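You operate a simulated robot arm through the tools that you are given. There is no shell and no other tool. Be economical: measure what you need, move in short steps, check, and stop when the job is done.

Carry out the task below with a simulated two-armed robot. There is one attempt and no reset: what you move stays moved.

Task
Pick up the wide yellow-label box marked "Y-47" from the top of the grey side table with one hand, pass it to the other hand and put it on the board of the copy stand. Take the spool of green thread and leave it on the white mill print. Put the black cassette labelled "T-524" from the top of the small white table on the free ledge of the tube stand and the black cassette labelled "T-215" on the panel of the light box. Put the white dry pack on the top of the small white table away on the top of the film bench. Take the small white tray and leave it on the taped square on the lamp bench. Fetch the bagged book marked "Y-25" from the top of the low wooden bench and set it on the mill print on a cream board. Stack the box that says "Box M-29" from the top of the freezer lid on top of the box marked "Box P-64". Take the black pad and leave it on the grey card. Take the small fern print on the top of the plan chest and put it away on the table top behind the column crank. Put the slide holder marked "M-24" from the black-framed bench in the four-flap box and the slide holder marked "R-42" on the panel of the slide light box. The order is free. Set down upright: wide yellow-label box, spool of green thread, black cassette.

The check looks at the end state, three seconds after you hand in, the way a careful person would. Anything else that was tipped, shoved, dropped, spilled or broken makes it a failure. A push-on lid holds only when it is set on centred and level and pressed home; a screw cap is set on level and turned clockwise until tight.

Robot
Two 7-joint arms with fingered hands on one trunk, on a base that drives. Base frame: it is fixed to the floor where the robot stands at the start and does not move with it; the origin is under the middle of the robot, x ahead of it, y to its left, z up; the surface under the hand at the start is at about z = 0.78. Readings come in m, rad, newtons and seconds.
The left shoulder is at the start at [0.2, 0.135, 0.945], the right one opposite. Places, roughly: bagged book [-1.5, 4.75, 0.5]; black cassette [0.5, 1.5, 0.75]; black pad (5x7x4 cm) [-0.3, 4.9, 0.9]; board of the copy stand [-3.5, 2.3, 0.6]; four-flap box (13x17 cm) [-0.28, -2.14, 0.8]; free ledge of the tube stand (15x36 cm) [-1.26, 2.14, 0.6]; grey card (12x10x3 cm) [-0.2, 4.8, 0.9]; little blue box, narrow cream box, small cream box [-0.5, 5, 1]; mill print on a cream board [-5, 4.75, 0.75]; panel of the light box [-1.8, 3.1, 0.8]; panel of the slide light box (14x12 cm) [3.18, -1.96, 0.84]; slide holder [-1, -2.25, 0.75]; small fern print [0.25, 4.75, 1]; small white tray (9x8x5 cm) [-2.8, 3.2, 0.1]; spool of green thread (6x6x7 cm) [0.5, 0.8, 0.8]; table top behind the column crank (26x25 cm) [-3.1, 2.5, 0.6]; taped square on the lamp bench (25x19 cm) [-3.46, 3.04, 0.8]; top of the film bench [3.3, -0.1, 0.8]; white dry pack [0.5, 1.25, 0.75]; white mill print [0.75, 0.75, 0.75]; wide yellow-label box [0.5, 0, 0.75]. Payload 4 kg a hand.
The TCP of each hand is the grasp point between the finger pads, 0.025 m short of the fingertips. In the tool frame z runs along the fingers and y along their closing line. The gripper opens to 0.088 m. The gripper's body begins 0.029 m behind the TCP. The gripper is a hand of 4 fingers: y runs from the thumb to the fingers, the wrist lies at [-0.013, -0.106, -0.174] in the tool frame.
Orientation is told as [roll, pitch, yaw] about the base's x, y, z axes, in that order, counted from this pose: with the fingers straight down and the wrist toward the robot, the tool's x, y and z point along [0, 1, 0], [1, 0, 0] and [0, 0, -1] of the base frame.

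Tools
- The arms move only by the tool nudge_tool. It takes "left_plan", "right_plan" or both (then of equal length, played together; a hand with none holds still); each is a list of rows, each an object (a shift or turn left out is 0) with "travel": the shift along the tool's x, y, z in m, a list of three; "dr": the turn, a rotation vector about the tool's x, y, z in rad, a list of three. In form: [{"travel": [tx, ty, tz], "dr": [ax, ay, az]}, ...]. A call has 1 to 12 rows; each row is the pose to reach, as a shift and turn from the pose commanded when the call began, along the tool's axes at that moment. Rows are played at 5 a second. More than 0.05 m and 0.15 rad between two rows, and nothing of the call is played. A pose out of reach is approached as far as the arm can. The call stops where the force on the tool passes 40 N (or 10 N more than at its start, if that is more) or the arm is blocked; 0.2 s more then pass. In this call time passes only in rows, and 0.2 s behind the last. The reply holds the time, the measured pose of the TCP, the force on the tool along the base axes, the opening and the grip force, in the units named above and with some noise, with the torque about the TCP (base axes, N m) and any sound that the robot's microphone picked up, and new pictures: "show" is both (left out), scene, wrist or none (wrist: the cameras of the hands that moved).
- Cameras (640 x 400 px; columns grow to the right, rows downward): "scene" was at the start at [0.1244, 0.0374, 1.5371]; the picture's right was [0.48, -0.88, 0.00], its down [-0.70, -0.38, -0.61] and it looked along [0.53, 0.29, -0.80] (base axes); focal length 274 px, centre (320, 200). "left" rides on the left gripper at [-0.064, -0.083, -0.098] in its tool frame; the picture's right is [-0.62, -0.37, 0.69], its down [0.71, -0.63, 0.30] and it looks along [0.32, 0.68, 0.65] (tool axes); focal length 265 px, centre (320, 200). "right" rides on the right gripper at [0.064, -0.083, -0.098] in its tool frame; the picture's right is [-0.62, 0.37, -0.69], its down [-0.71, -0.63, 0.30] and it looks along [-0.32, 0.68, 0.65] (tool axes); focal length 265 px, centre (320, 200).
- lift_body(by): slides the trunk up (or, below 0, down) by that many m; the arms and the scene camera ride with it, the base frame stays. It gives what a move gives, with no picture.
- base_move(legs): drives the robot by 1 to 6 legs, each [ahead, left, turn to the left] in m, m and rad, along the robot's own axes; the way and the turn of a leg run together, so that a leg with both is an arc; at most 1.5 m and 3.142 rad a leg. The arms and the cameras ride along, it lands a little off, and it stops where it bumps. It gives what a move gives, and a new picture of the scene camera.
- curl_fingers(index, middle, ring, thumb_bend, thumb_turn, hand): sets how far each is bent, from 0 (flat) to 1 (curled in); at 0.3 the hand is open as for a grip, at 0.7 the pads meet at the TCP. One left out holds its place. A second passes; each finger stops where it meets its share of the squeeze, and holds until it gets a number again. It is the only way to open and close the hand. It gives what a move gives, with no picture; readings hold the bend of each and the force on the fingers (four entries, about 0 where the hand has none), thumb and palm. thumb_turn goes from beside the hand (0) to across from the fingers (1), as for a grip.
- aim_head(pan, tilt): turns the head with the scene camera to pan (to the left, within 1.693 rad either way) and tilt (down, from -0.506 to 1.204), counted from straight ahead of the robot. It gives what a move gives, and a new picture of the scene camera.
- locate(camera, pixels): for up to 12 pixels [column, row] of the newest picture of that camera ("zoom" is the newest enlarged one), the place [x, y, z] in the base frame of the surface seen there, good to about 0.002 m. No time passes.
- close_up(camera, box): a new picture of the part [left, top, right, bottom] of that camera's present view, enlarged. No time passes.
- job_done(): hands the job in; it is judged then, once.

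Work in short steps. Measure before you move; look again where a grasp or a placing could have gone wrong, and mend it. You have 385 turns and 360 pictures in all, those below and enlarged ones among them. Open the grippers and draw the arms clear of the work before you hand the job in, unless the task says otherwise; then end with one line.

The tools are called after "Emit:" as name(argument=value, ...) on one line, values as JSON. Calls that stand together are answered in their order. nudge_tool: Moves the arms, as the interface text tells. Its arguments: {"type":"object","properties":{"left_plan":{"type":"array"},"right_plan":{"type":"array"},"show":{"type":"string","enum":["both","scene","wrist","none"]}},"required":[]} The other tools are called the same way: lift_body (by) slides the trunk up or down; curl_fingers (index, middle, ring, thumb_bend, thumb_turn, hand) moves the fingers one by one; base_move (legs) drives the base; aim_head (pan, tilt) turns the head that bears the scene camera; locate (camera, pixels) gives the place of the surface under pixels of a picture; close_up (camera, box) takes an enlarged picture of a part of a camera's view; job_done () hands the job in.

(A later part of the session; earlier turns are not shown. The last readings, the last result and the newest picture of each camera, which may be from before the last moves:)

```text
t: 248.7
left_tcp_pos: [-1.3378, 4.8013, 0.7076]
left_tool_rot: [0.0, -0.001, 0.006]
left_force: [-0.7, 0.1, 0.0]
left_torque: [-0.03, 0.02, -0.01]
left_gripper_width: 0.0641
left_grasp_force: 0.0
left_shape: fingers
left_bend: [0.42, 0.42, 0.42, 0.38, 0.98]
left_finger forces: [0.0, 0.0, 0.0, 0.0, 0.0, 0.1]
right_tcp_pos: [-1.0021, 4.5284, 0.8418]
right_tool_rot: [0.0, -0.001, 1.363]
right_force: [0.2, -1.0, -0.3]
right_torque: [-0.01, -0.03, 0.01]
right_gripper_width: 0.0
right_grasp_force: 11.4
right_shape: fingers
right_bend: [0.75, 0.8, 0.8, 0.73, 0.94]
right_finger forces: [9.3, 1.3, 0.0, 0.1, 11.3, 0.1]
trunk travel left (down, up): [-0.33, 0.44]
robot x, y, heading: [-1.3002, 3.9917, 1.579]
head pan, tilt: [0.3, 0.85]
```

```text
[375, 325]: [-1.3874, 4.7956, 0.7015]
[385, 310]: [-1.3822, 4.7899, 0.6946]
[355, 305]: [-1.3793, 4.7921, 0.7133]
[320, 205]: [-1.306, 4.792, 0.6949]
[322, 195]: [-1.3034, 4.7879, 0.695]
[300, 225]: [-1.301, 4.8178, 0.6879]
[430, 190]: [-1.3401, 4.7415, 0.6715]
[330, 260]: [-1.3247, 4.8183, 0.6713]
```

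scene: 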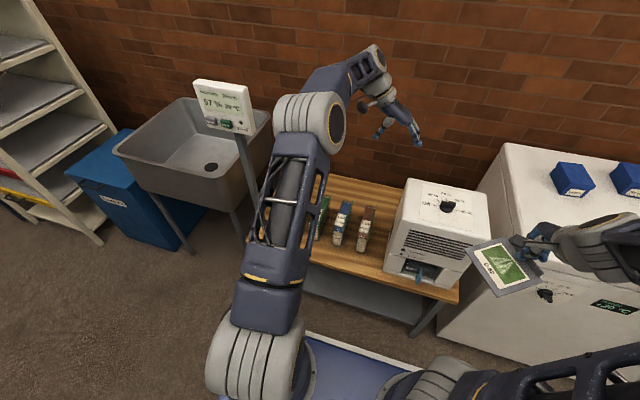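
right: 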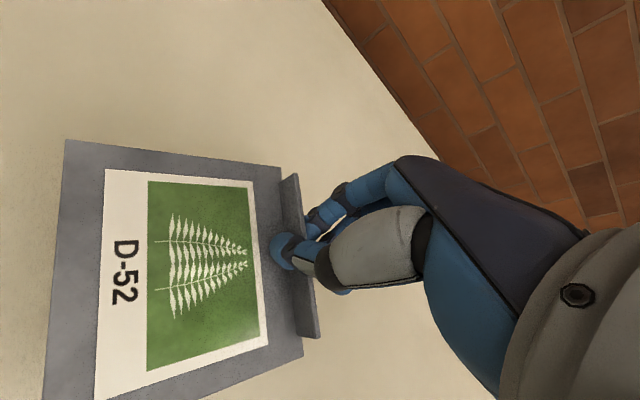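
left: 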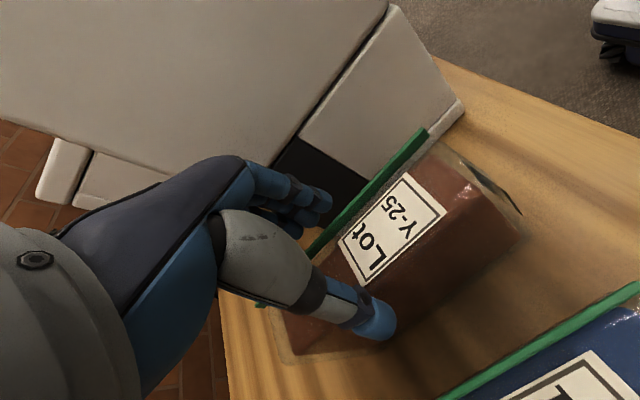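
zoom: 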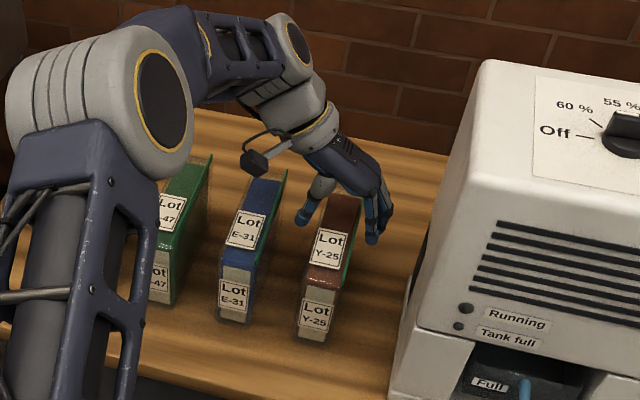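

Clear on both sides. I descend 4.2 cm and grip.

Emit:
nudge_tool(left_plan=[{"travel": [0, 0, 0.02]}, {"travel": [0, 0, 0.042]}], show="none")

Emit:
curl_fingers(hand="left", index=0.75, middle=0.75, ring=0.75, thumb_bend=0.75)

Emit:
nudge_tool(left_plan=[{"travel": [0, 0, -0.02]}, {"travel": [0, 0, -0.05]}], show="wrist")

```text
t: 249.3
left_tcp_pos: [-1.3388, 4.8008, 0.666]
left_tool_rot: [0.0, 0.001, 0.005]
left_force: [0.5, -0.1, 0.2]
left_torque: [-0.01, -0.02, 0.01]
left_gripper_width: 0.064
left_grasp_force: 0.0
left_shape: fingers
left_bend: [0.42, 0.42, 0.42, 0.38, 0.98]
left_finger forces: [0.0, 0.0, 0.0, 0.1, 0.1, 0.0]
right_tcp_pos: [-1.0023, 4.5288, 0.8433]
right_tool_rot: [0.001, 0.001, 1.362]
right_force: [-0.1, -0.5, -0.4]
right_torque: [-0.01, 0.01, 0.01]
right_gripper_width: 0.0
right_grasp_force: 11.2
right_shape: fingers
right_bend: [0.75, 0.8, 0.8, 0.73, 0.94]
right_finger forces: [9.2, 1.2, 0.0, 0.0, 11.3, 0.0]
trunk travel left (down, up): [-0.33, 0.44]
robot x, y, heading: [-1.2948, 3.992, 1.58]
head pan, tilt: [0.3, 0.85]
```

```text
t: 250.3
left_tcp_pos: [-1.3391, 4.8001, 0.6659]
left_tool_rot: [0.0, 0.001, 0.005]
left_force: [1.3, -0.1, 2.4]
left_torque: [0.09, -0.28, -0.17]
left_gripper_width: 0.0415
left_grasp_force: 24.5
left_shape: fingers
left_bend: [0.55, 0.58, 0.58, 0.52, 0.95]
left_finger forces: [8.8, 8.1, 7.8, 0.0, 23.4, 0.0]
right_tcp_pos: [-1.0023, 4.5291, 0.8412]
right_tool_rot: [0.0, -0.001, 1.364]
right_force: [-0.7, 0.1, 0.0]
right_torque: [0.01, 0.02, 0.04]
right_gripper_width: 0.0002
right_grasp_force: 11.1
right_shape: fingers
right_bend: [0.75, 0.8, 0.8, 0.73, 0.94]
right_finger forces: [9.4, 1.3, 0.0, 0.0, 11.4, 0.0]
trunk travel left (down, up): [-0.33, 0.44]
robot x, y, heading: [-1.2986, 3.9932, 1.583]
head pan, tilt: [0.3, 0.85]
```

```text
t: 250.9
left_tcp_pos: [-1.3393, 4.8005, 0.7159]
left_tool_rot: [-0.002, -0.001, 0.003]
left_force: [0.1, 0.4, -5.1]
left_torque: [0.0, -0.06, -0.01]
left_gripper_width: 0.0413
left_grasp_force: 21.3
left_shape: fingers
left_bend: [0.55, 0.59, 0.61, 0.51, 0.93]
left_finger forces: [9.2, 6.2, 6.0, 0.0, 20.8, 0.0]
right_tcp_pos: [-1.001, 4.5284, 0.8438]
right_tool_rot: [0.001, -0.001, 1.364]
right_force: [-0.4, -0.2, 0.0]
right_torque: [-0.02, 0.0, -0.01]
right_gripper_width: 0.0003
right_grasp_force: 11.5
right_shape: fingers
right_bend: [0.75, 0.8, 0.8, 0.73, 0.94]
right_finger forces: [9.3, 1.4, 0.0, 0.1, 11.4, 0.0]
trunk travel left (down, up): [-0.33, 0.44]
robot x, y, heading: [-1.299, 3.9933, 1.579]
head pan, tilt: [0.3, 0.85]
```

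left: 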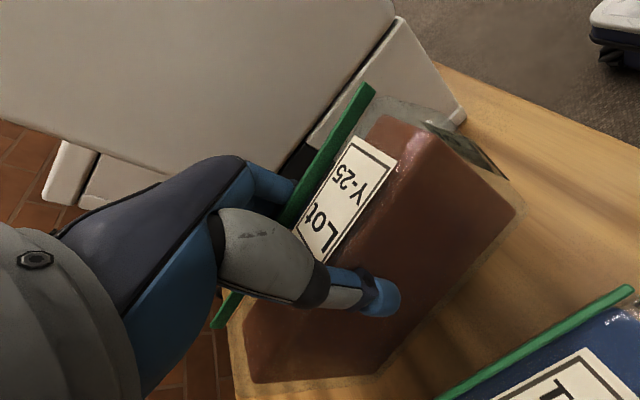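

Book lifted. I tighten the grip, raise it clear, and raise the trunk.

Emit:
curl_fingers(hand="left", index=0.9, middle=0.9, ring=0.9, thumb_bend=0.9)

Emit:
nudge_tool(left_plan=[{"travel": [0, 0, -0.04]}, {"travel": [0, 0, -0.08]}, {"travel": [0, 0, -0.12]}, {"travel": [0, 0, -0.16]}], show="none")

Emit:
lift_body(by=0.22)

```text
t: 251.9
left_tcp_pos: [-1.3392, 4.7988, 0.7178]
left_tool_rot: [-0.001, 0.001, 0.005]
left_force: [0.1, 0.3, -5.7]
left_torque: [0.0, -0.09, -0.02]
left_gripper_width: 0.0418
left_grasp_force: 23.4
left_shape: fingers
left_bend: [0.57, 0.62, 0.64, 0.49, 0.93]
left_finger forces: [9.2, 7.4, 7.5, 0.0, 23.4, 0.0]
right_tcp_pos: [-1.0023, 4.5294, 0.8432]
right_tool_rot: [0.0, 0.001, 1.363]
right_force: [0.8, 0.8, -0.4]
right_torque: [0.03, 0.0, -0.01]
right_gripper_width: 0.0
right_grasp_force: 10.9
right_shape: fingers
right_bend: [0.75, 0.8, 0.8, 0.73, 0.94]
right_finger forces: [9.2, 1.3, 0.0, 0.0, 11.3, 0.0]
trunk travel left (down, up): [-0.33, 0.44]
robot x, y, heading: [-1.2951, 3.9927, 1.579]
head pan, tilt: [0.3, 0.85]
```

```text
t: 252.9
left_tcp_pos: [-1.3401, 4.799, 0.8799]
left_tool_rot: [-0.003, 0.0, 0.005]
left_force: [0.0, 0.5, -5.6]
left_torque: [0.0, -0.12, 0.02]
left_gripper_width: 0.0416
left_grasp_force: 23.8
left_shape: fingers
left_bend: [0.57, 0.62, 0.64, 0.49, 0.93]
left_finger forces: [9.2, 7.2, 7.6, 0.0, 23.4, 0.0]
right_tcp_pos: [-1.0015, 4.5292, 0.8429]
right_tool_rot: [0.002, -0.002, 1.363]
right_force: [-0.6, 0.1, -0.2]
right_torque: [0.02, 0.0, 0.0]
right_gripper_width: 0.0
right_grasp_force: 10.6
right_shape: fingers
right_bend: [0.75, 0.8, 0.8, 0.73, 0.94]
right_finger forces: [9.3, 1.4, 0.1, 0.0, 11.5, 0.0]
trunk travel left (down, up): [-0.33, 0.44]
robot x, y, heading: [-1.2954, 3.9911, 1.58]
head pan, tilt: [0.3, 0.85]
```

```text
t: 255.2
left_tcp_pos: [-1.3383, 4.7991, 1.1002]
left_tool_rot: [-0.001, -0.001, 0.005]
left_force: [0.2, -0.1, -4.8]
left_torque: [0.0, -0.06, 0.02]
left_gripper_width: 0.0418
left_grasp_force: 23.9
left_shape: fingers
left_bend: [0.57, 0.62, 0.64, 0.49, 0.93]
left_finger forces: [9.2, 7.3, 7.5, 0.0, 23.3, 0.0]
right_tcp_pos: [-1.0023, 4.5284, 1.0618]
right_tool_rot: [0.0, 0.0, 1.363]
right_force: [0.0, 0.2, 0.4]
right_torque: [0.02, 0.0, 0.01]
right_gripper_width: 0.0
right_grasp_force: 11.2
right_shape: fingers
right_bend: [0.75, 0.8, 0.8, 0.73, 0.94]
right_finger forces: [9.2, 1.3, 0.1, 0.1, 11.2, 0.1]
trunk travel left (down, up): [-0.55, 0.22]
robot x, y, heading: [-1.2957, 3.9877, 1.584]
head pan, tilt: [0.3, 0.85]
```

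I retract the left hand, turn to face west and drive down the back aisle.

Emit:
nudge_tool(left_plan=[{"travel": [-0.04, 0, 0]}, {"travel": [-0.08, -0.01, 0]}, {"travel": [-0.12, -0.02, 0]}, {"travel": [-0.16, -0.04, 0]}, {"travel": [-0.2, -0.06, 0]}, {"travel": [-0.24, -0.08, 0]}, {"travel": [-0.28, -0.1, 0]}, {"travel": [-0.31, -0.12, 0]}], show="none")

Emit:
base_move(legs=[[-0.12, 0, 0], [0, 0, 1.56]])

Emit:
aim_head(pan=-0.1, tilt=0.5)

```text
t: 257.0
left_tcp_pos: [-1.4594, 4.4862, 1.0995]
left_tool_rot: [0.001, 0.0, 0.006]
left_force: [-0.2, -0.2, -5.1]
left_torque: [0.02, -0.07, -0.02]
left_gripper_width: 0.0416
left_grasp_force: 23.0
left_shape: fingers
left_bend: [0.57, 0.63, 0.65, 0.49, 0.93]
left_finger forces: [8.8, 7.1, 7.5, 0.1, 22.8, 0.0]
right_tcp_pos: [-1.0015, 4.5275, 1.0623]
right_tool_rot: [0.003, -0.001, 1.363]
right_force: [0.0, 0.2, -0.3]
right_torque: [0.0, -0.02, 0.03]
right_gripper_width: 0.0
right_grasp_force: 10.9
right_shape: fingers
right_bend: [0.75, 0.8, 0.8, 0.73, 0.94]
right_finger forces: [9.1, 1.4, 0.0, 0.1, 11.3, 0.1]
trunk travel left (down, up): [-0.55, 0.22]
robot x, y, heading: [-1.2954, 3.9903, 1.584]
head pan, tilt: [0.3, 0.85]
```

```text
t: 262.1
left_tcp_pos: [-1.7917, 3.7116, 1.0986]
left_tool_rot: [-0.002, 0.001, 1.565]
left_force: [-0.9, 0.5, -5.4]
left_torque: [0.06, 0.01, 0.02]
left_gripper_width: 0.0418
left_grasp_force: 22.5
left_shape: fingers
left_bend: [0.58, 0.63, 0.65, 0.49, 0.93]
left_finger forces: [8.8, 7.0, 7.1, 0.1, 22.2, 0.0]
right_tcp_pos: [-1.829, 4.1681, 1.0631]
right_tool_rot: [0.001, 0.001, 2.924]
right_force: [0.3, 0.3, 0.4]
right_torque: [0.02, -0.02, -0.04]
right_gripper_width: 0.0001
right_grasp_force: 9.8
right_shape: fingers
right_bend: [0.75, 0.8, 0.8, 0.73, 0.94]
right_finger forces: [8.6, 0.9, 0.0, 0.0, 9.9, 0.0]
trunk travel left (down, up): [-0.55, 0.22]
robot x, y, heading: [-1.2927, 3.8706, 3.137]
head pan, tilt: [0.3, 0.85]
```

scene: 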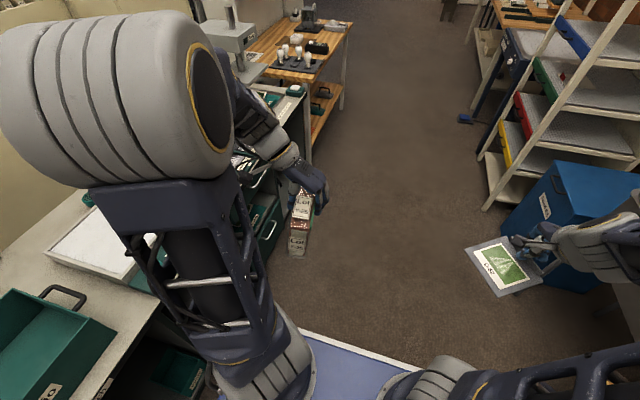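

```text
t: 262.9
left_tcp_pos: [-1.7919, 3.7107, 1.0992]
left_tool_rot: [-0.004, 0.0, 1.567]
left_force: [0.6, 0.7, -4.8]
left_torque: [0.06, 0.0, -0.02]
left_gripper_width: 0.0415
left_grasp_force: 22.3
left_shape: fingers
left_bend: [0.57, 0.63, 0.65, 0.49, 0.93]
left_finger forces: [8.8, 7.1, 7.1, 0.0, 22.2, 0.0]
right_tcp_pos: [-1.8298, 4.1687, 1.0621]
right_tool_rot: [0.0, -0.001, 2.924]
right_force: [0.6, -0.1, -0.7]
right_torque: [-0.01, 0.01, -0.01]
right_gripper_width: 0.0
right_grasp_force: 9.4
right_shape: fingers
right_bend: [0.75, 0.8, 0.8, 0.73, 0.94]
right_finger forces: [8.6, 1.0, 0.0, 0.0, 10.1, 0.1]
trunk travel left (down, up): [-0.55, 0.22]
robot x, y, heading: [-1.2947, 3.87, 3.139]
head pan, tilt: [-0.099, 0.499]
```

scene: 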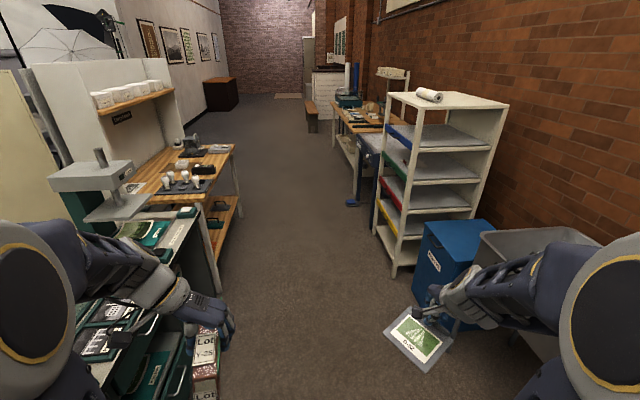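

I check clearance to the rack and bench along the aisle.

Emit:
locate(camera="scene", pixels=[[388, 95], [378, 240], [425, 240], [212, 290], [235, 145], [130, 165], [352, 200], [330, 105], [395, 130]])

```text
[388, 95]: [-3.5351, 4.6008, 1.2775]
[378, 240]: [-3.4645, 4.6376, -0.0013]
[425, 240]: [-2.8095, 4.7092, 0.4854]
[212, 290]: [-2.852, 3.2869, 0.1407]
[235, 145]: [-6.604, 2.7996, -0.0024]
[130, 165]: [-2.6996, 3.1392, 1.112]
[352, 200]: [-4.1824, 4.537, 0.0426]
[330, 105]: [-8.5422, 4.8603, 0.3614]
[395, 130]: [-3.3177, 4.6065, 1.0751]
```

The aisle is clear. I drive west to x≈−4.75 and turn to face the mill-print bench.

Emit:
base_move(legs=[[1.5, 0.0, 0], [1.5, 0, 0], [0.4, 0, 0], [0, 0, -1.57]])

Emit:
aim_head(pan=0.1, tilt=0.7)

```text
t: 283.2
left_tcp_pos: [-4.8458, 4.4049, 1.0993]
left_tool_rot: [-0.001, 0.001, 0.013]
left_force: [-0.1, 0.6, -4.5]
left_torque: [-0.02, -0.08, 0.02]
left_gripper_width: 0.0417
left_grasp_force: 22.5
left_shape: fingers
left_bend: [0.58, 0.63, 0.65, 0.49, 0.93]
left_finger forces: [8.7, 7.0, 7.0, 0.1, 22.0, 0.0]
right_tcp_pos: [-4.3879, 4.45, 1.0618]
right_tool_rot: [0.0, 0.0, 1.369]
right_force: [0.1, 0.2, -0.6]
right_torque: [0.0, -0.03, 0.04]
right_gripper_width: 0.0
right_grasp_force: 8.8
right_shape: fingers
right_bend: [0.75, 0.8, 0.8, 0.73, 0.94]
right_finger forces: [8.4, 0.7, 0.0, 0.0, 9.0, 0.0]
trunk travel left (down, up): [-0.55, 0.22]
robot x, y, heading: [-4.674, 3.9101, 1.588]
head pan, tilt: [-0.099, 0.499]
```

scene: 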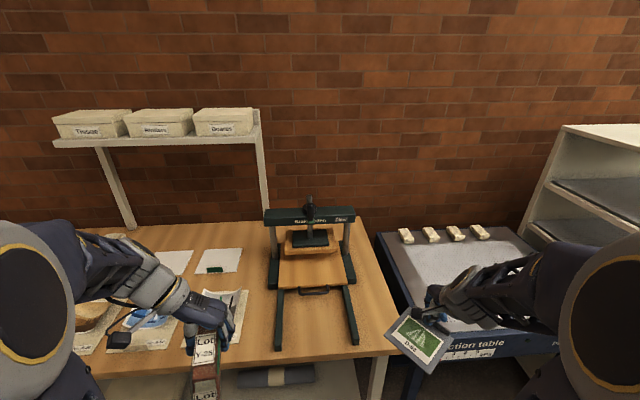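

```text
t: 283.9
left_tcp_pos: [-4.8467, 4.4049, 1.0993]
left_tool_rot: [-0.001, 0.0, 0.012]
left_force: [0.8, -0.3, -4.6]
left_torque: [0.0, -0.09, 0.01]
left_gripper_width: 0.0416
left_grasp_force: 22.2
left_shape: fingers
left_bend: [0.58, 0.63, 0.65, 0.49, 0.93]
left_finger forces: [8.8, 7.0, 7.0, 0.0, 21.9, 0.0]
right_tcp_pos: [-4.3882, 4.4495, 1.0633]
right_tool_rot: [0.0, 0.0, 1.368]
right_force: [0.0, -0.5, -0.7]
right_torque: [0.02, -0.02, -0.01]
right_gripper_width: 0.0
right_grasp_force: 8.9
right_shape: fingers
right_bend: [0.75, 0.8, 0.8, 0.73, 0.94]
right_finger forces: [8.3, 0.6, 0.0, 0.1, 8.9, 0.0]
trunk travel left (down, up): [-0.55, 0.22]
robot x, y, heading: [-4.6806, 3.9071, 1.584]
head pan, tilt: [0.099, 0.7]
```

scene: 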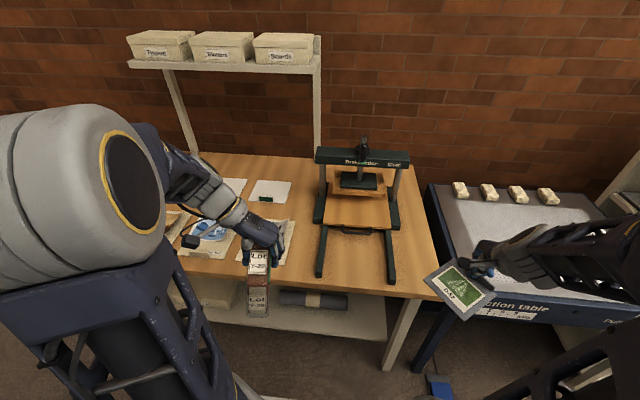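

Several prints lie on this bench; I zoom to find the mill print on a cream board.

Emit:
close_up(camera="scene", box=[160, 150, 320, 300])

Emit:
close_up(camera="left", box=[0, 0, 640, 400])

```text
2.67 times, centred on (240, 225) of scene
```

zoom: 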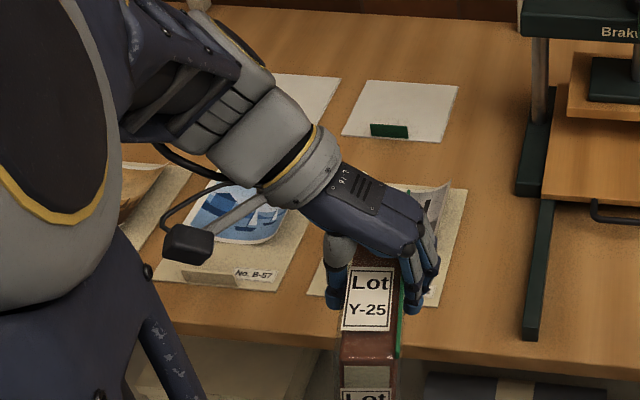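

```text
1.00 times, centred on (320, 200) of left (not enlarged: the box is as wide or as high as the picture)
```

zoom: 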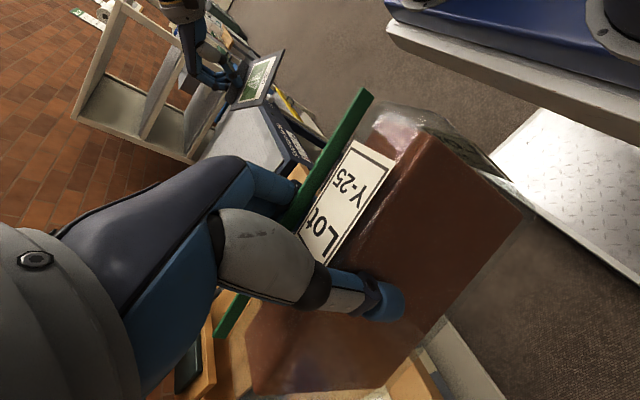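

The arm hides the prints; I slide right a bit and look from there.

Emit:
base_move(legs=[[-0.1, -0.35, 0]])

Emit:
aim_head(pan=0.75, tilt=0.6)

```text
t: 286.2
left_tcp_pos: [-4.5013, 4.3097, 1.0992]
left_tool_rot: [-0.003, 0.0, 0.015]
left_force: [-0.4, 0.0, -5.3]
left_torque: [0.02, -0.06, 0.0]
left_gripper_width: 0.0416
left_grasp_force: 22.6
left_shape: fingers
left_bend: [0.58, 0.63, 0.65, 0.49, 0.93]
left_finger forces: [9.0, 6.9, 7.0, 0.0, 22.2, 0.0]
right_tcp_pos: [-4.0432, 4.3547, 1.063]
right_tool_rot: [0.0, 0.0, 1.37]
right_force: [-0.2, -0.4, 0.5]
right_torque: [0.01, 0.01, 0.02]
right_gripper_width: 0.0
right_grasp_force: 9.0
right_shape: fingers
right_bend: [0.75, 0.8, 0.8, 0.73, 0.94]
right_finger forces: [8.5, 0.7, 0.0, 0.0, 8.9, 0.1]
trunk travel left (down, up): [-0.55, 0.22]
robot x, y, heading: [-4.3323, 3.8142, 1.581]
head pan, tilt: [0.099, 0.7]
```

scene: 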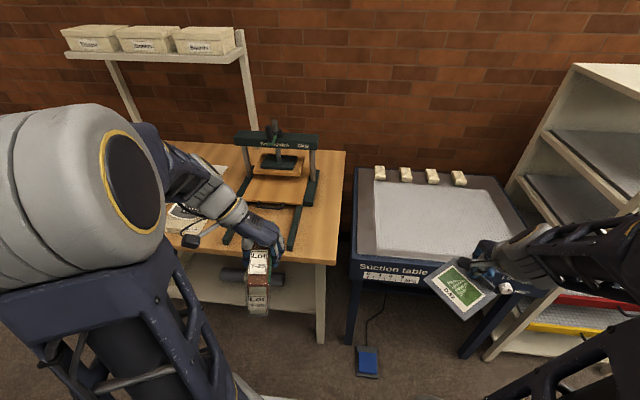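

```text
t: 287.3
left_tcp_pos: [-4.5008, 4.3091, 1.0992]
left_tool_rot: [-0.002, -0.001, 0.015]
left_force: [-0.3, 0.2, -5.1]
left_torque: [0.01, -0.06, 0.0]
left_gripper_width: 0.0416
left_grasp_force: 22.8
left_shape: fingers
left_bend: [0.58, 0.63, 0.65, 0.49, 0.93]
left_finger forces: [8.9, 7.1, 6.9, 0.1, 22.2, 0.1]
right_tcp_pos: [-4.0434, 4.3548, 1.0631]
right_tool_rot: [-0.001, 0.001, 1.37]
right_force: [-0.1, 0.3, -0.6]
right_torque: [-0.01, -0.02, 0.03]
right_gripper_width: 0.0
right_grasp_force: 8.9
right_shape: fingers
right_bend: [0.75, 0.8, 0.8, 0.73, 0.94]
right_finger forces: [8.3, 0.7, 0.1, 0.0, 8.9, 0.0]
trunk travel left (down, up): [-0.55, 0.22]
robot x, y, heading: [-4.3331, 3.813, 1.585]
head pan, tilt: [0.75, 0.6]
```

scene: 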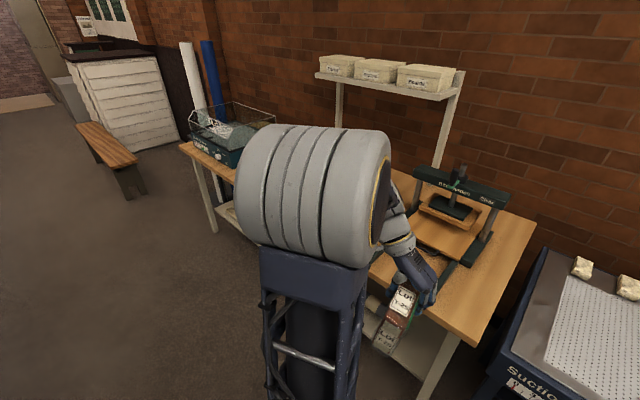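

The left arm still blocks; I slide left so the prints come between both arms.

Emit:
base_move(legs=[[0, 0.85, 0]])

Emit:
aim_head(pan=-0.1, tilt=0.7)

```text
t: 291.7
left_tcp_pos: [-5.3504, 4.2826, 1.0993]
left_tool_rot: [-0.001, 0.0, 0.035]
left_force: [0.0, -0.2, -6.3]
left_torque: [-0.01, -0.05, 0.0]
left_gripper_width: 0.0415
left_grasp_force: 22.8
left_shape: fingers
left_bend: [0.58, 0.63, 0.65, 0.49, 0.93]
left_finger forces: [8.9, 7.0, 6.9, 0.0, 22.2, 0.0]
right_tcp_pos: [-4.8938, 4.3372, 1.0618]
right_tool_rot: [0.0, 0.001, 1.394]
right_force: [0.2, 0.3, 0.8]
right_torque: [0.0, -0.03, -0.05]
right_gripper_width: 0.0001
right_grasp_force: 8.8
right_shape: fingers
right_bend: [0.75, 0.8, 0.8, 0.73, 0.94]
right_finger forces: [8.4, 0.7, 0.1, 0.0, 9.0, 0.0]
trunk travel left (down, up): [-0.55, 0.22]
robot x, y, heading: [-5.1723, 3.7943, 1.609]
head pan, tilt: [0.75, 0.6]
```

scene: 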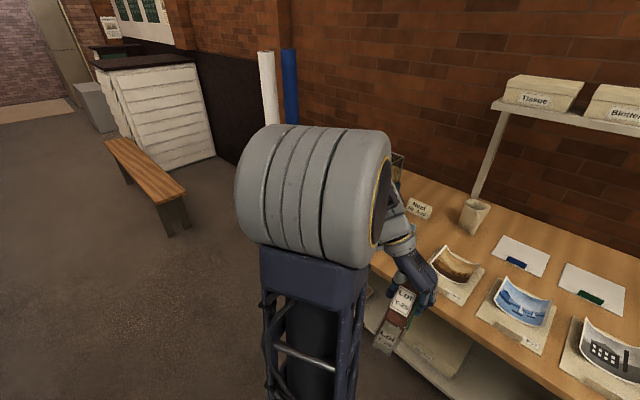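

```text
t: 292.9
left_tcp_pos: [-5.35, 4.2837, 1.0988]
left_tool_rot: [-0.003, -0.001, 0.037]
left_force: [-0.1, 0.1, -4.6]
left_torque: [0.0, -0.05, 0.0]
left_gripper_width: 0.0414
left_grasp_force: 22.6
left_shape: fingers
left_bend: [0.58, 0.63, 0.65, 0.49, 0.93]
left_finger forces: [8.9, 7.0, 6.9, 0.0, 22.1, 0.1]
right_tcp_pos: [-4.8946, 4.3381, 1.0618]
right_tool_rot: [0.001, 0.0, 1.392]
right_force: [0.2, 0.6, 0.2]
right_torque: [0.01, -0.03, -0.02]
right_gripper_width: 0.0
right_grasp_force: 9.0
right_shape: fingers
right_bend: [0.75, 0.8, 0.8, 0.73, 0.94]
right_finger forces: [8.4, 0.8, 0.0, 0.1, 8.9, 0.1]
trunk travel left (down, up): [-0.55, 0.22]
robot x, y, heading: [-5.1734, 3.794, 1.611]
head pan, tilt: [-0.099, 0.7]
```

scene: 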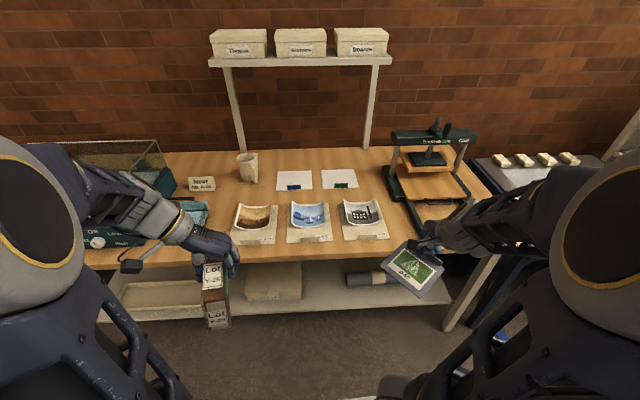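

The three prints on cream boards are visible; I zoom and measure.

Emit:
close_up(camera="scene", box=[220, 160, 410, 260])

Emit:
locate(camera="zoom", pixels=[[490, 165], [415, 150], [520, 145], [425, 260], [570, 255], [480, 200], [490, 230], [410, 225], [540, 200]])

```text
3.37 times, centred on (315, 210) of scene
```

zoom: 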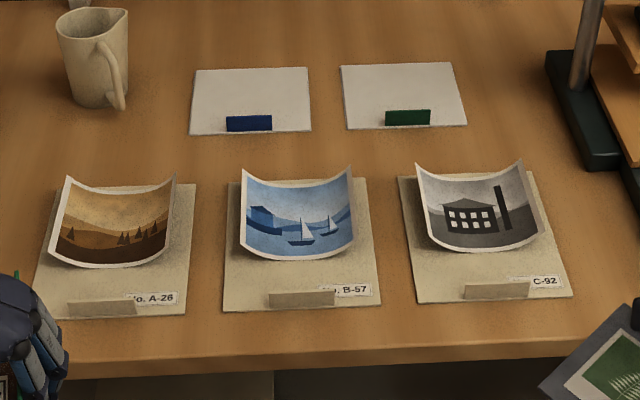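

```text
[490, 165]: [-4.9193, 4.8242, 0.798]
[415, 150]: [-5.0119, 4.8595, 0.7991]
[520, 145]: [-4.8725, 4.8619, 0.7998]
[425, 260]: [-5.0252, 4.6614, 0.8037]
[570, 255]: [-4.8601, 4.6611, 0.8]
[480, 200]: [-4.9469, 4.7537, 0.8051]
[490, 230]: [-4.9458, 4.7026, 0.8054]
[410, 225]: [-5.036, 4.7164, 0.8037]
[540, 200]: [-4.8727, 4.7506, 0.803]
```

The mill print is C-92, centre ≈ (−4.946,4.755,0.805). I check the press's extents for right-hand clearance.

Emit:
locate(camera="scene", pixels=[[395, 140], [475, 138], [437, 125], [410, 235], [460, 205], [320, 262], [485, 190], [440, 170]])

Emit:
close_up(camera="scene", box=[160, 200, 280, 340])

```text
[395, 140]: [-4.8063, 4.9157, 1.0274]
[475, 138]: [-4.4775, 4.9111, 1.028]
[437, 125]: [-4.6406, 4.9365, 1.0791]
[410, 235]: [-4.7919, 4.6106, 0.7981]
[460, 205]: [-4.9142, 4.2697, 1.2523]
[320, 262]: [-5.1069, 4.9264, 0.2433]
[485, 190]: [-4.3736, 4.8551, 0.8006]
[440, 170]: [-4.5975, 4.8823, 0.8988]
```

```text
2.86 times, centred on (220, 270) of scene
```

zoom: 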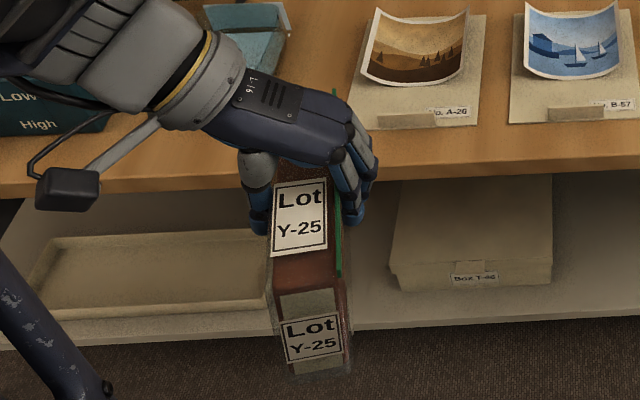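

Book hangs straight; the press front is clear. I drive to about (−4.77,4.05).

Emit:
base_move(legs=[[0.24, -0.416, -0.04]])

```text
t: 295.8
left_tcp_pos: [-4.919, 4.5405, 1.0973]
left_tool_rot: [-0.001, -0.001, -0.004]
left_force: [0.1, -0.2, -5.4]
left_torque: [0.04, -0.12, 0.01]
left_gripper_width: 0.0412
left_grasp_force: 22.0
left_shape: fingers
left_bend: [0.58, 0.63, 0.65, 0.49, 0.93]
left_finger forces: [8.9, 7.0, 7.0, 0.0, 22.2, 0.0]
right_tcp_pos: [-4.4606, 4.5778, 1.0623]
right_tool_rot: [0.0, 0.001, 1.354]
right_force: [0.0, -0.2, -0.3]
right_torque: [0.01, 0.01, 0.04]
right_gripper_width: 0.0
right_grasp_force: 9.2
right_shape: fingers
right_bend: [0.75, 0.8, 0.8, 0.73, 0.94]
right_finger forces: [8.3, 0.8, 0.0, 0.1, 8.9, 0.0]
trunk travel left (down, up): [-0.55, 0.22]
robot x, y, heading: [-4.7619, 4.0418, 1.574]
head pan, tilt: [-0.099, 0.7]
```

scene: 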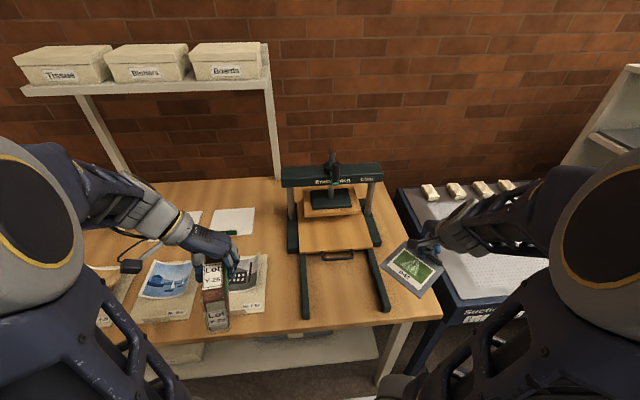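

I carry the book forward over the mill print and lower part-way.

Emit:
nudge_tool(left_plan=[{"travel": [0.045, -0.01, 0]}, {"travel": [0.09, -0.02, 0]}, {"travel": [0.135, -0.025, 0]}, {"travel": [0.18, -0.025, 0]}, {"travel": [0.2165, -0.025, 0.02]}, {"travel": [0.2165, -0.025, 0.065]}, {"travel": [0.2165, -0.025, 0.11]}, {"travel": [0.2165, -0.025, 0.15]}], show="both")

Emit:
close_up(camera="scene", box=[140, 180, 300, 330])

```text
t: 297.6
left_tcp_pos: [-4.943, 4.7573, 0.9484]
left_tool_rot: [0.001, -0.001, -0.003]
left_force: [0.7, 0.0, -4.6]
left_torque: [0.0, -0.07, 0.01]
left_gripper_width: 0.0414
left_grasp_force: 22.4
left_shape: fingers
left_bend: [0.58, 0.63, 0.65, 0.49, 0.93]
left_finger forces: [9.0, 6.9, 6.9, 0.1, 21.9, 0.1]
right_tcp_pos: [-4.4601, 4.578, 1.0626]
right_tool_rot: [0.0, -0.003, 1.353]
right_force: [0.1, 0.3, -0.5]
right_torque: [-0.02, -0.02, 0.04]
right_gripper_width: 0.0003
right_grasp_force: 9.1
right_shape: fingers
right_bend: [0.75, 0.8, 0.8, 0.73, 0.94]
right_finger forces: [8.4, 0.7, 0.0, 0.0, 8.9, 0.0]
trunk travel left (down, up): [-0.55, 0.22]
robot x, y, heading: [-4.7595, 4.0417, 1.564]
head pan, tilt: [-0.099, 0.7]
```

scene: 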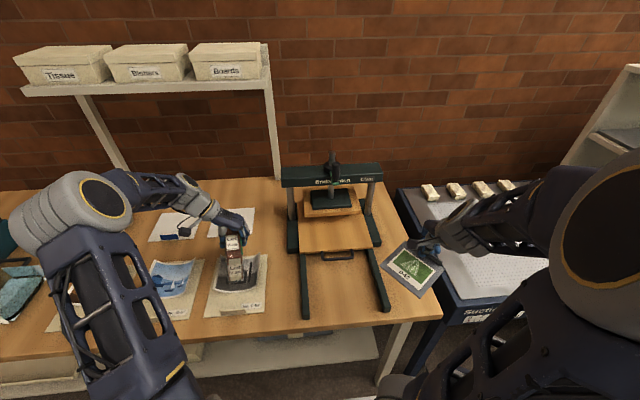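
left: 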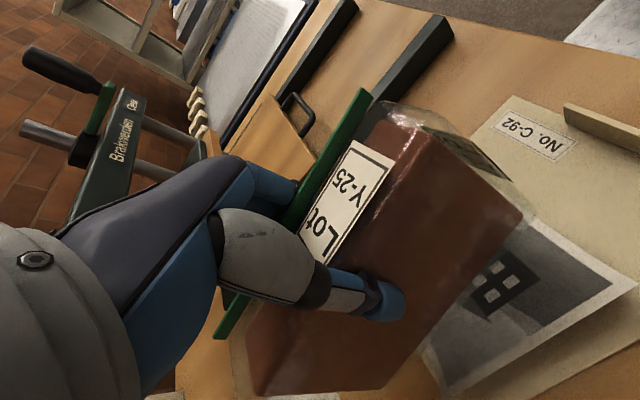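

```text
2.67 times, centred on (220, 255) of scene
```

zoom: 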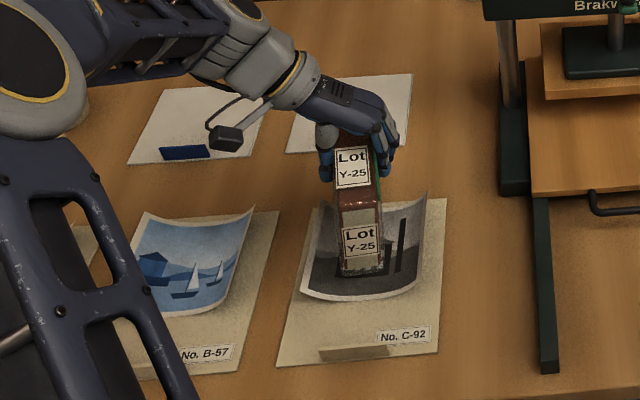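

Centred over the print's valley. I lower to contact.

Emit:
nudge_tool(left_plan=[{"travel": [0, 0, 0.02]}, {"travel": [0, 0, 0.032]}, {"travel": [0, 0, 0.037]}], show="none")

Emit:
close_up(camera="scene", box=[140, 180, 300, 330])

```text
t: 298.4
left_tcp_pos: [-4.9426, 4.7566, 0.9126]
left_tool_rot: [-0.002, 0.001, -0.003]
left_force: [0.4, -3.3, 8.8]
left_torque: [0.12, -0.01, 0.06]
left_gripper_width: 0.0415
left_grasp_force: 23.2
left_shape: fingers
left_bend: [0.58, 0.63, 0.65, 0.49, 0.92]
left_finger forces: [8.3, 7.1, 7.2, 0.1, 24.2, 0.0]
right_tcp_pos: [-4.4614, 4.5781, 1.0619]
right_tool_rot: [0.004, 0.0, 1.356]
right_force: [0.9, -0.6, 0.1]
right_torque: [-0.02, 0.02, -0.01]
right_gripper_width: 0.0
right_grasp_force: 9.1
right_shape: fingers
right_bend: [0.75, 0.8, 0.8, 0.73, 0.94]
right_finger forces: [8.4, 0.7, 0.0, 0.0, 8.8, 0.0]
trunk travel left (down, up): [-0.55, 0.22]
robot x, y, heading: [-4.7592, 4.044, 1.57]
head pan, tilt: [-0.099, 0.7]
```

```text
2.67 times, centred on (220, 255) of scene
```

zoom: 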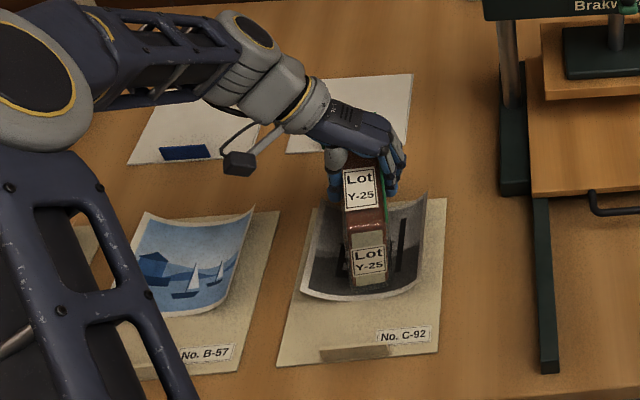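

In contact. I open the left hand gently and check the book stays upright.

Emit:
curl_fingers(hand="left", index=0.42, middle=0.42, ring=0.42, thumb_bend=0.36)

Emit:
close_up(camera="scene", box=[140, 180, 300, 330])

```text
t: 299.4
left_tcp_pos: [-4.9437, 4.7577, 0.9106]
left_tool_rot: [0.0, 0.0, -0.003]
left_force: [-0.5, 0.3, -0.1]
left_torque: [-0.01, 0.01, -0.02]
left_gripper_width: 0.0661
left_grasp_force: 0.0
left_shape: fingers
left_bend: [0.42, 0.42, 0.42, 0.36, 0.97]
left_finger forces: [0.1, 0.0, 0.1, 0.0, 0.6, 0.1]
right_tcp_pos: [-4.4603, 4.5775, 1.0632]
right_tool_rot: [-0.001, 0.0, 1.355]
right_force: [0.0, -0.9, -0.7]
right_torque: [0.01, 0.0, 0.0]
right_gripper_width: 0.0
right_grasp_force: 9.2
right_shape: fingers
right_bend: [0.75, 0.8, 0.8, 0.73, 0.94]
right_finger forces: [8.4, 0.7, 0.1, 0.1, 8.8, 0.0]
trunk travel left (down, up): [-0.55, 0.22]
robot x, y, heading: [-4.7606, 4.0429, 1.572]
head pan, tilt: [-0.099, 0.7]
```

```text
2.67 times, centred on (220, 255) of scene
```

zoom: 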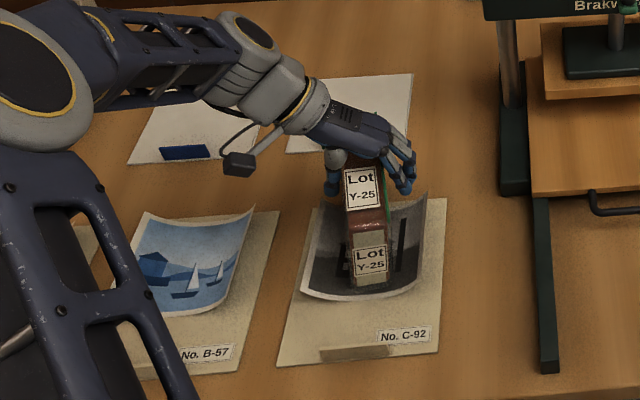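

The book stands. I raise the hand straight up and retract.

Emit:
nudge_tool(left_plan=[{"travel": [0, 0.003, -0.02]}, {"travel": [0, 0.003, -0.06]}, {"travel": [0, 0, -0.1]}, {"travel": [0, 0, -0.14]}, {"travel": [-0.04, 0, -0.16]}, {"travel": [-0.08, 0, -0.17]}, {"travel": [-0.12, -0.02, -0.17]}, {"travel": [-0.16, -0.04, -0.17]}, {"travel": [-0.2, -0.06, -0.17]}, {"travel": [-0.24, -0.08, -0.17]}], show="scene")

```text
t: 301.6
left_tcp_pos: [-5.0229, 4.5164, 1.0812]
left_tool_rot: [-0.001, 0.0, -0.003]
left_force: [-0.5, 0.4, -0.5]
left_torque: [-0.01, -0.01, 0.01]
left_gripper_width: 0.0658
left_grasp_force: 0.1
left_shape: fingers
left_bend: [0.42, 0.42, 0.42, 0.36, 0.97]
left_finger forces: [0.0, 0.0, 0.0, 0.0, 0.0, 0.1]
right_tcp_pos: [-4.4602, 4.5781, 1.0623]
right_tool_rot: [-0.001, 0.002, 1.355]
right_force: [0.0, -0.6, 0.0]
right_torque: [0.01, 0.0, -0.02]
right_gripper_width: 0.0
right_grasp_force: 8.9
right_shape: fingers
right_bend: [0.75, 0.8, 0.8, 0.73, 0.94]
right_finger forces: [8.4, 0.7, 0.0, 0.1, 8.8, 0.1]
trunk travel left (down, up): [-0.55, 0.22]
robot x, y, heading: [-4.7631, 4.0447, 1.567]
head pan, tilt: [-0.099, 0.7]
```

scene: 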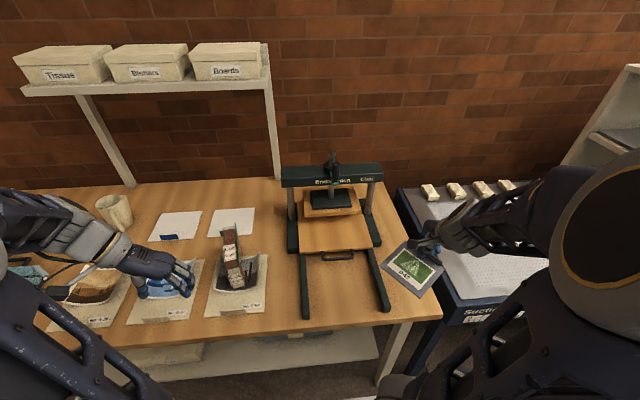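

Emit:
close_up(camera="scene", box=[180, 200, 300, 330])

```text
3.08 times, centred on (240, 265) of scene
```

zoom: 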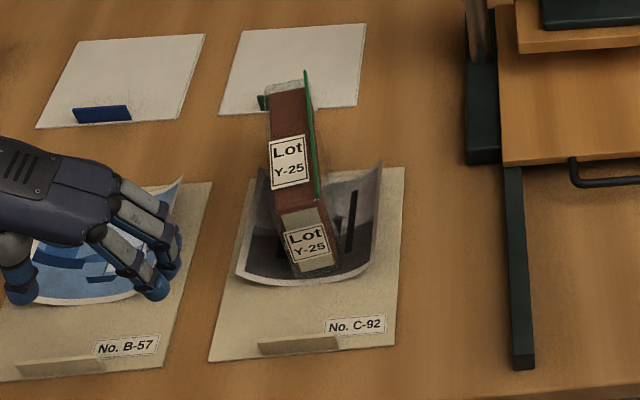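

The book seems to lean left now. I measure its tilt.

Emit:
locate(camera="zoom", pixels=[[275, 110], [302, 90], [285, 210], [322, 195], [298, 265], [332, 258], [250, 200], [375, 190], [318, 320]])

Emit:
close_up(camera="left", box=[200, 0, 640, 400])

```text
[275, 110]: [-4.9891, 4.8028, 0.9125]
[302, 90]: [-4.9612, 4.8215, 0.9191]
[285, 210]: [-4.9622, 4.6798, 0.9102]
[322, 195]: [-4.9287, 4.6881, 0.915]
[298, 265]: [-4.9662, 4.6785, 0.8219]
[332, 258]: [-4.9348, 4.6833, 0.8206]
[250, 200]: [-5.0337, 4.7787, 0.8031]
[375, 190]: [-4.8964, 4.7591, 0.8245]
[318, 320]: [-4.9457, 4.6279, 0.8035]
```

```text
1.00 times, centred on (420, 200) of left (not enlarged: the box is as wide or as high as the picture)
```

zoom: 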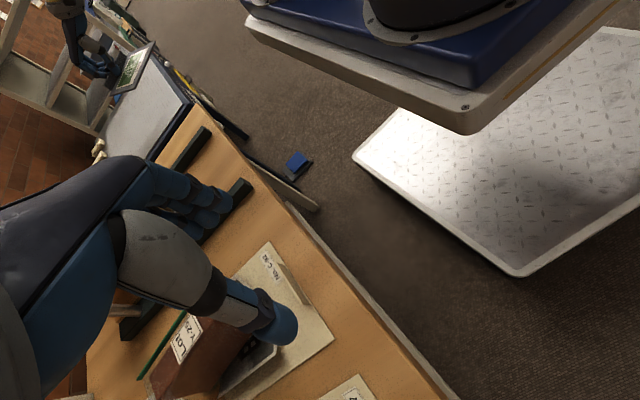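

The front face is vertical (x matches top and bottom), so the book is upright, merely turned a little. I turn the left hand back to its default and start east with the print.

Emit:
base_move(legs=[[-0.15, 0, 0]])

Emit:
nudge_tool(left_plan=[{"travel": [0, 0, 0], "dr": [0, 0, -0.14]}, {"travel": [0, -0.01, 0], "dr": [0, 0, -0.28]}, {"travel": [0, -0.02, 0], "dr": [0, 0, -0.42]}, {"travel": [0, -0.03, 0], "dr": [0, 0, -0.56]}, {"travel": [0, -0.04, 0], "dr": [0, 0, -0.7]}, {"travel": [0, -0.05, 0], "dr": [0, 0, -0.84]}, {"travel": [0, -0.06, 0], "dr": [0, 0, -0.98]}, {"travel": [0, -0.07, 0], "dr": [0, 0, -1.12]}, {"travel": [0, -0.08, 0], "dr": [0, 0, -1.26]}, {"travel": [0, -0.08, 0], "dr": [0, 0, -1.4]}, {"travel": [-0.03, -0.08, 0], "dr": [0, 0, -1.5]}, {"travel": [-0.05, -0.08, 0], "dr": [0, 0, -1.571]}], show="none")

Emit:
base_move(legs=[[0, 0, -1.57]])

```text
t: 302.9
left_tcp_pos: [-5.0226, 4.3678, 1.0815]
left_tool_rot: [-0.001, 0.0, -0.003]
left_force: [0.5, 0.4, -0.4]
left_torque: [0.01, 0.02, 0.03]
left_gripper_width: 0.0658
left_grasp_force: 0.0
left_shape: fingers
left_bend: [0.42, 0.42, 0.42, 0.36, 0.97]
left_finger forces: [0.1, 0.0, 0.0, 0.0, 0.0, 0.1]
right_tcp_pos: [-4.4594, 4.428, 1.0631]
right_tool_rot: [-0.001, 0.0, 1.354]
right_force: [-0.6, 1.0, -0.9]
right_torque: [-0.01, 0.0, 0.03]
right_gripper_width: 0.0001
right_grasp_force: 9.0
right_shape: fingers
right_bend: [0.75, 0.8, 0.8, 0.73, 0.94]
right_finger forces: [8.3, 0.7, 0.0, 0.1, 9.0, 0.0]
trunk travel left (down, up): [-0.55, 0.22]
robot x, y, heading: [-4.7546, 3.89, 1.564]
head pan, tilt: [-0.099, 0.7]
```

scene: 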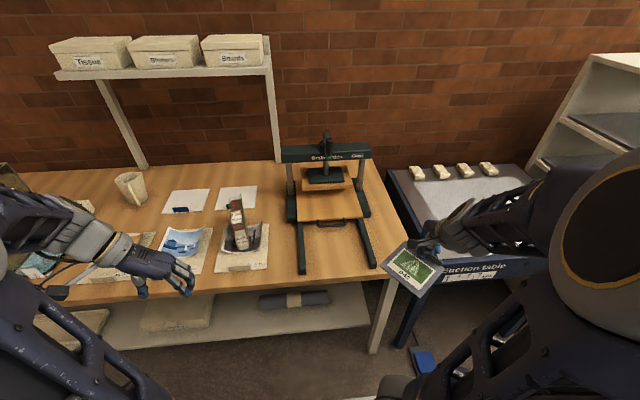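

```text
t: 305.5
left_tcp_pos: [-5.1025, 4.3172, 1.0803]
left_tool_rot: [0.001, 0.002, 1.569]
left_force: [0.5, 0.7, -0.5]
left_torque: [-0.03, 0.0, 0.03]
left_gripper_width: 0.0658
left_grasp_force: 0.1
left_shape: fingers
left_bend: [0.42, 0.42, 0.42, 0.36, 0.97]
left_finger forces: [0.1, 0.1, 0.0, 0.0, 0.0, 0.0]
right_tcp_pos: [-4.4599, 4.4278, 1.0636]
right_tool_rot: [0.001, 0.0, 1.354]
right_force: [-0.4, 0.6, -0.5]
right_torque: [0.03, -0.04, -0.01]
right_gripper_width: 0.0
right_grasp_force: 9.4
right_shape: fingers
right_bend: [0.75, 0.8, 0.8, 0.73, 0.94]
right_finger forces: [8.4, 0.7, 0.1, 0.0, 9.0, 0.1]
trunk travel left (down, up): [-0.55, 0.22]
robot x, y, heading: [-4.7633, 3.8943, 1.569]
head pan, tilt: [-0.099, 0.7]
```

```text
t: 309.7
left_tcp_pos: [-4.342, 4.2433, 1.0812]
left_tool_rot: [0.001, 0.004, 0.012]
left_force: [0.1, 0.5, 0.0]
left_torque: [0.0, 0.01, 0.01]
left_gripper_width: 0.0658
left_grasp_force: 0.1
left_shape: fingers
left_bend: [0.42, 0.42, 0.42, 0.36, 0.97]
left_finger forces: [0.0, 0.0, 0.1, 0.0, 0.1, 0.0]
right_tcp_pos: [-4.2194, 3.6025, 1.0622]
right_tool_rot: [0.001, 0.0, -0.203]
right_force: [0.2, 0.1, -0.6]
right_torque: [0.01, 0.01, -0.01]
right_gripper_width: 0.0
right_grasp_force: 9.0
right_shape: fingers
right_bend: [0.75, 0.8, 0.8, 0.73, 0.95]
right_finger forces: [8.1, 0.6, 0.0, 0.0, 8.6, 0.0]
trunk travel left (down, up): [-0.55, 0.22]
robot x, y, heading: [-4.7622, 3.8905, 0.012]
head pan, tilt: [-0.099, 0.7]
```

scene: 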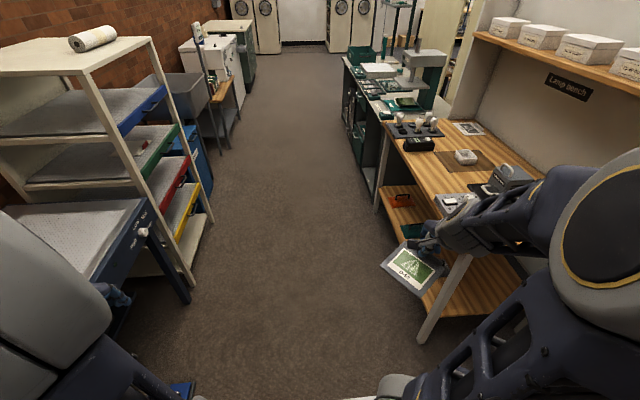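

The aisle is clear. I drive east to x≈−0.45, turn south and go to y≈1.45.

Emit:
base_move(legs=[[1.5, 0.03, 0], [1.5, 0, 0], [1.3, 0, 0], [0, 0, -1.58], [1.4, 0, 0]])

```text
refused: leg 1 is longer than a leg can be; nothing moved
```

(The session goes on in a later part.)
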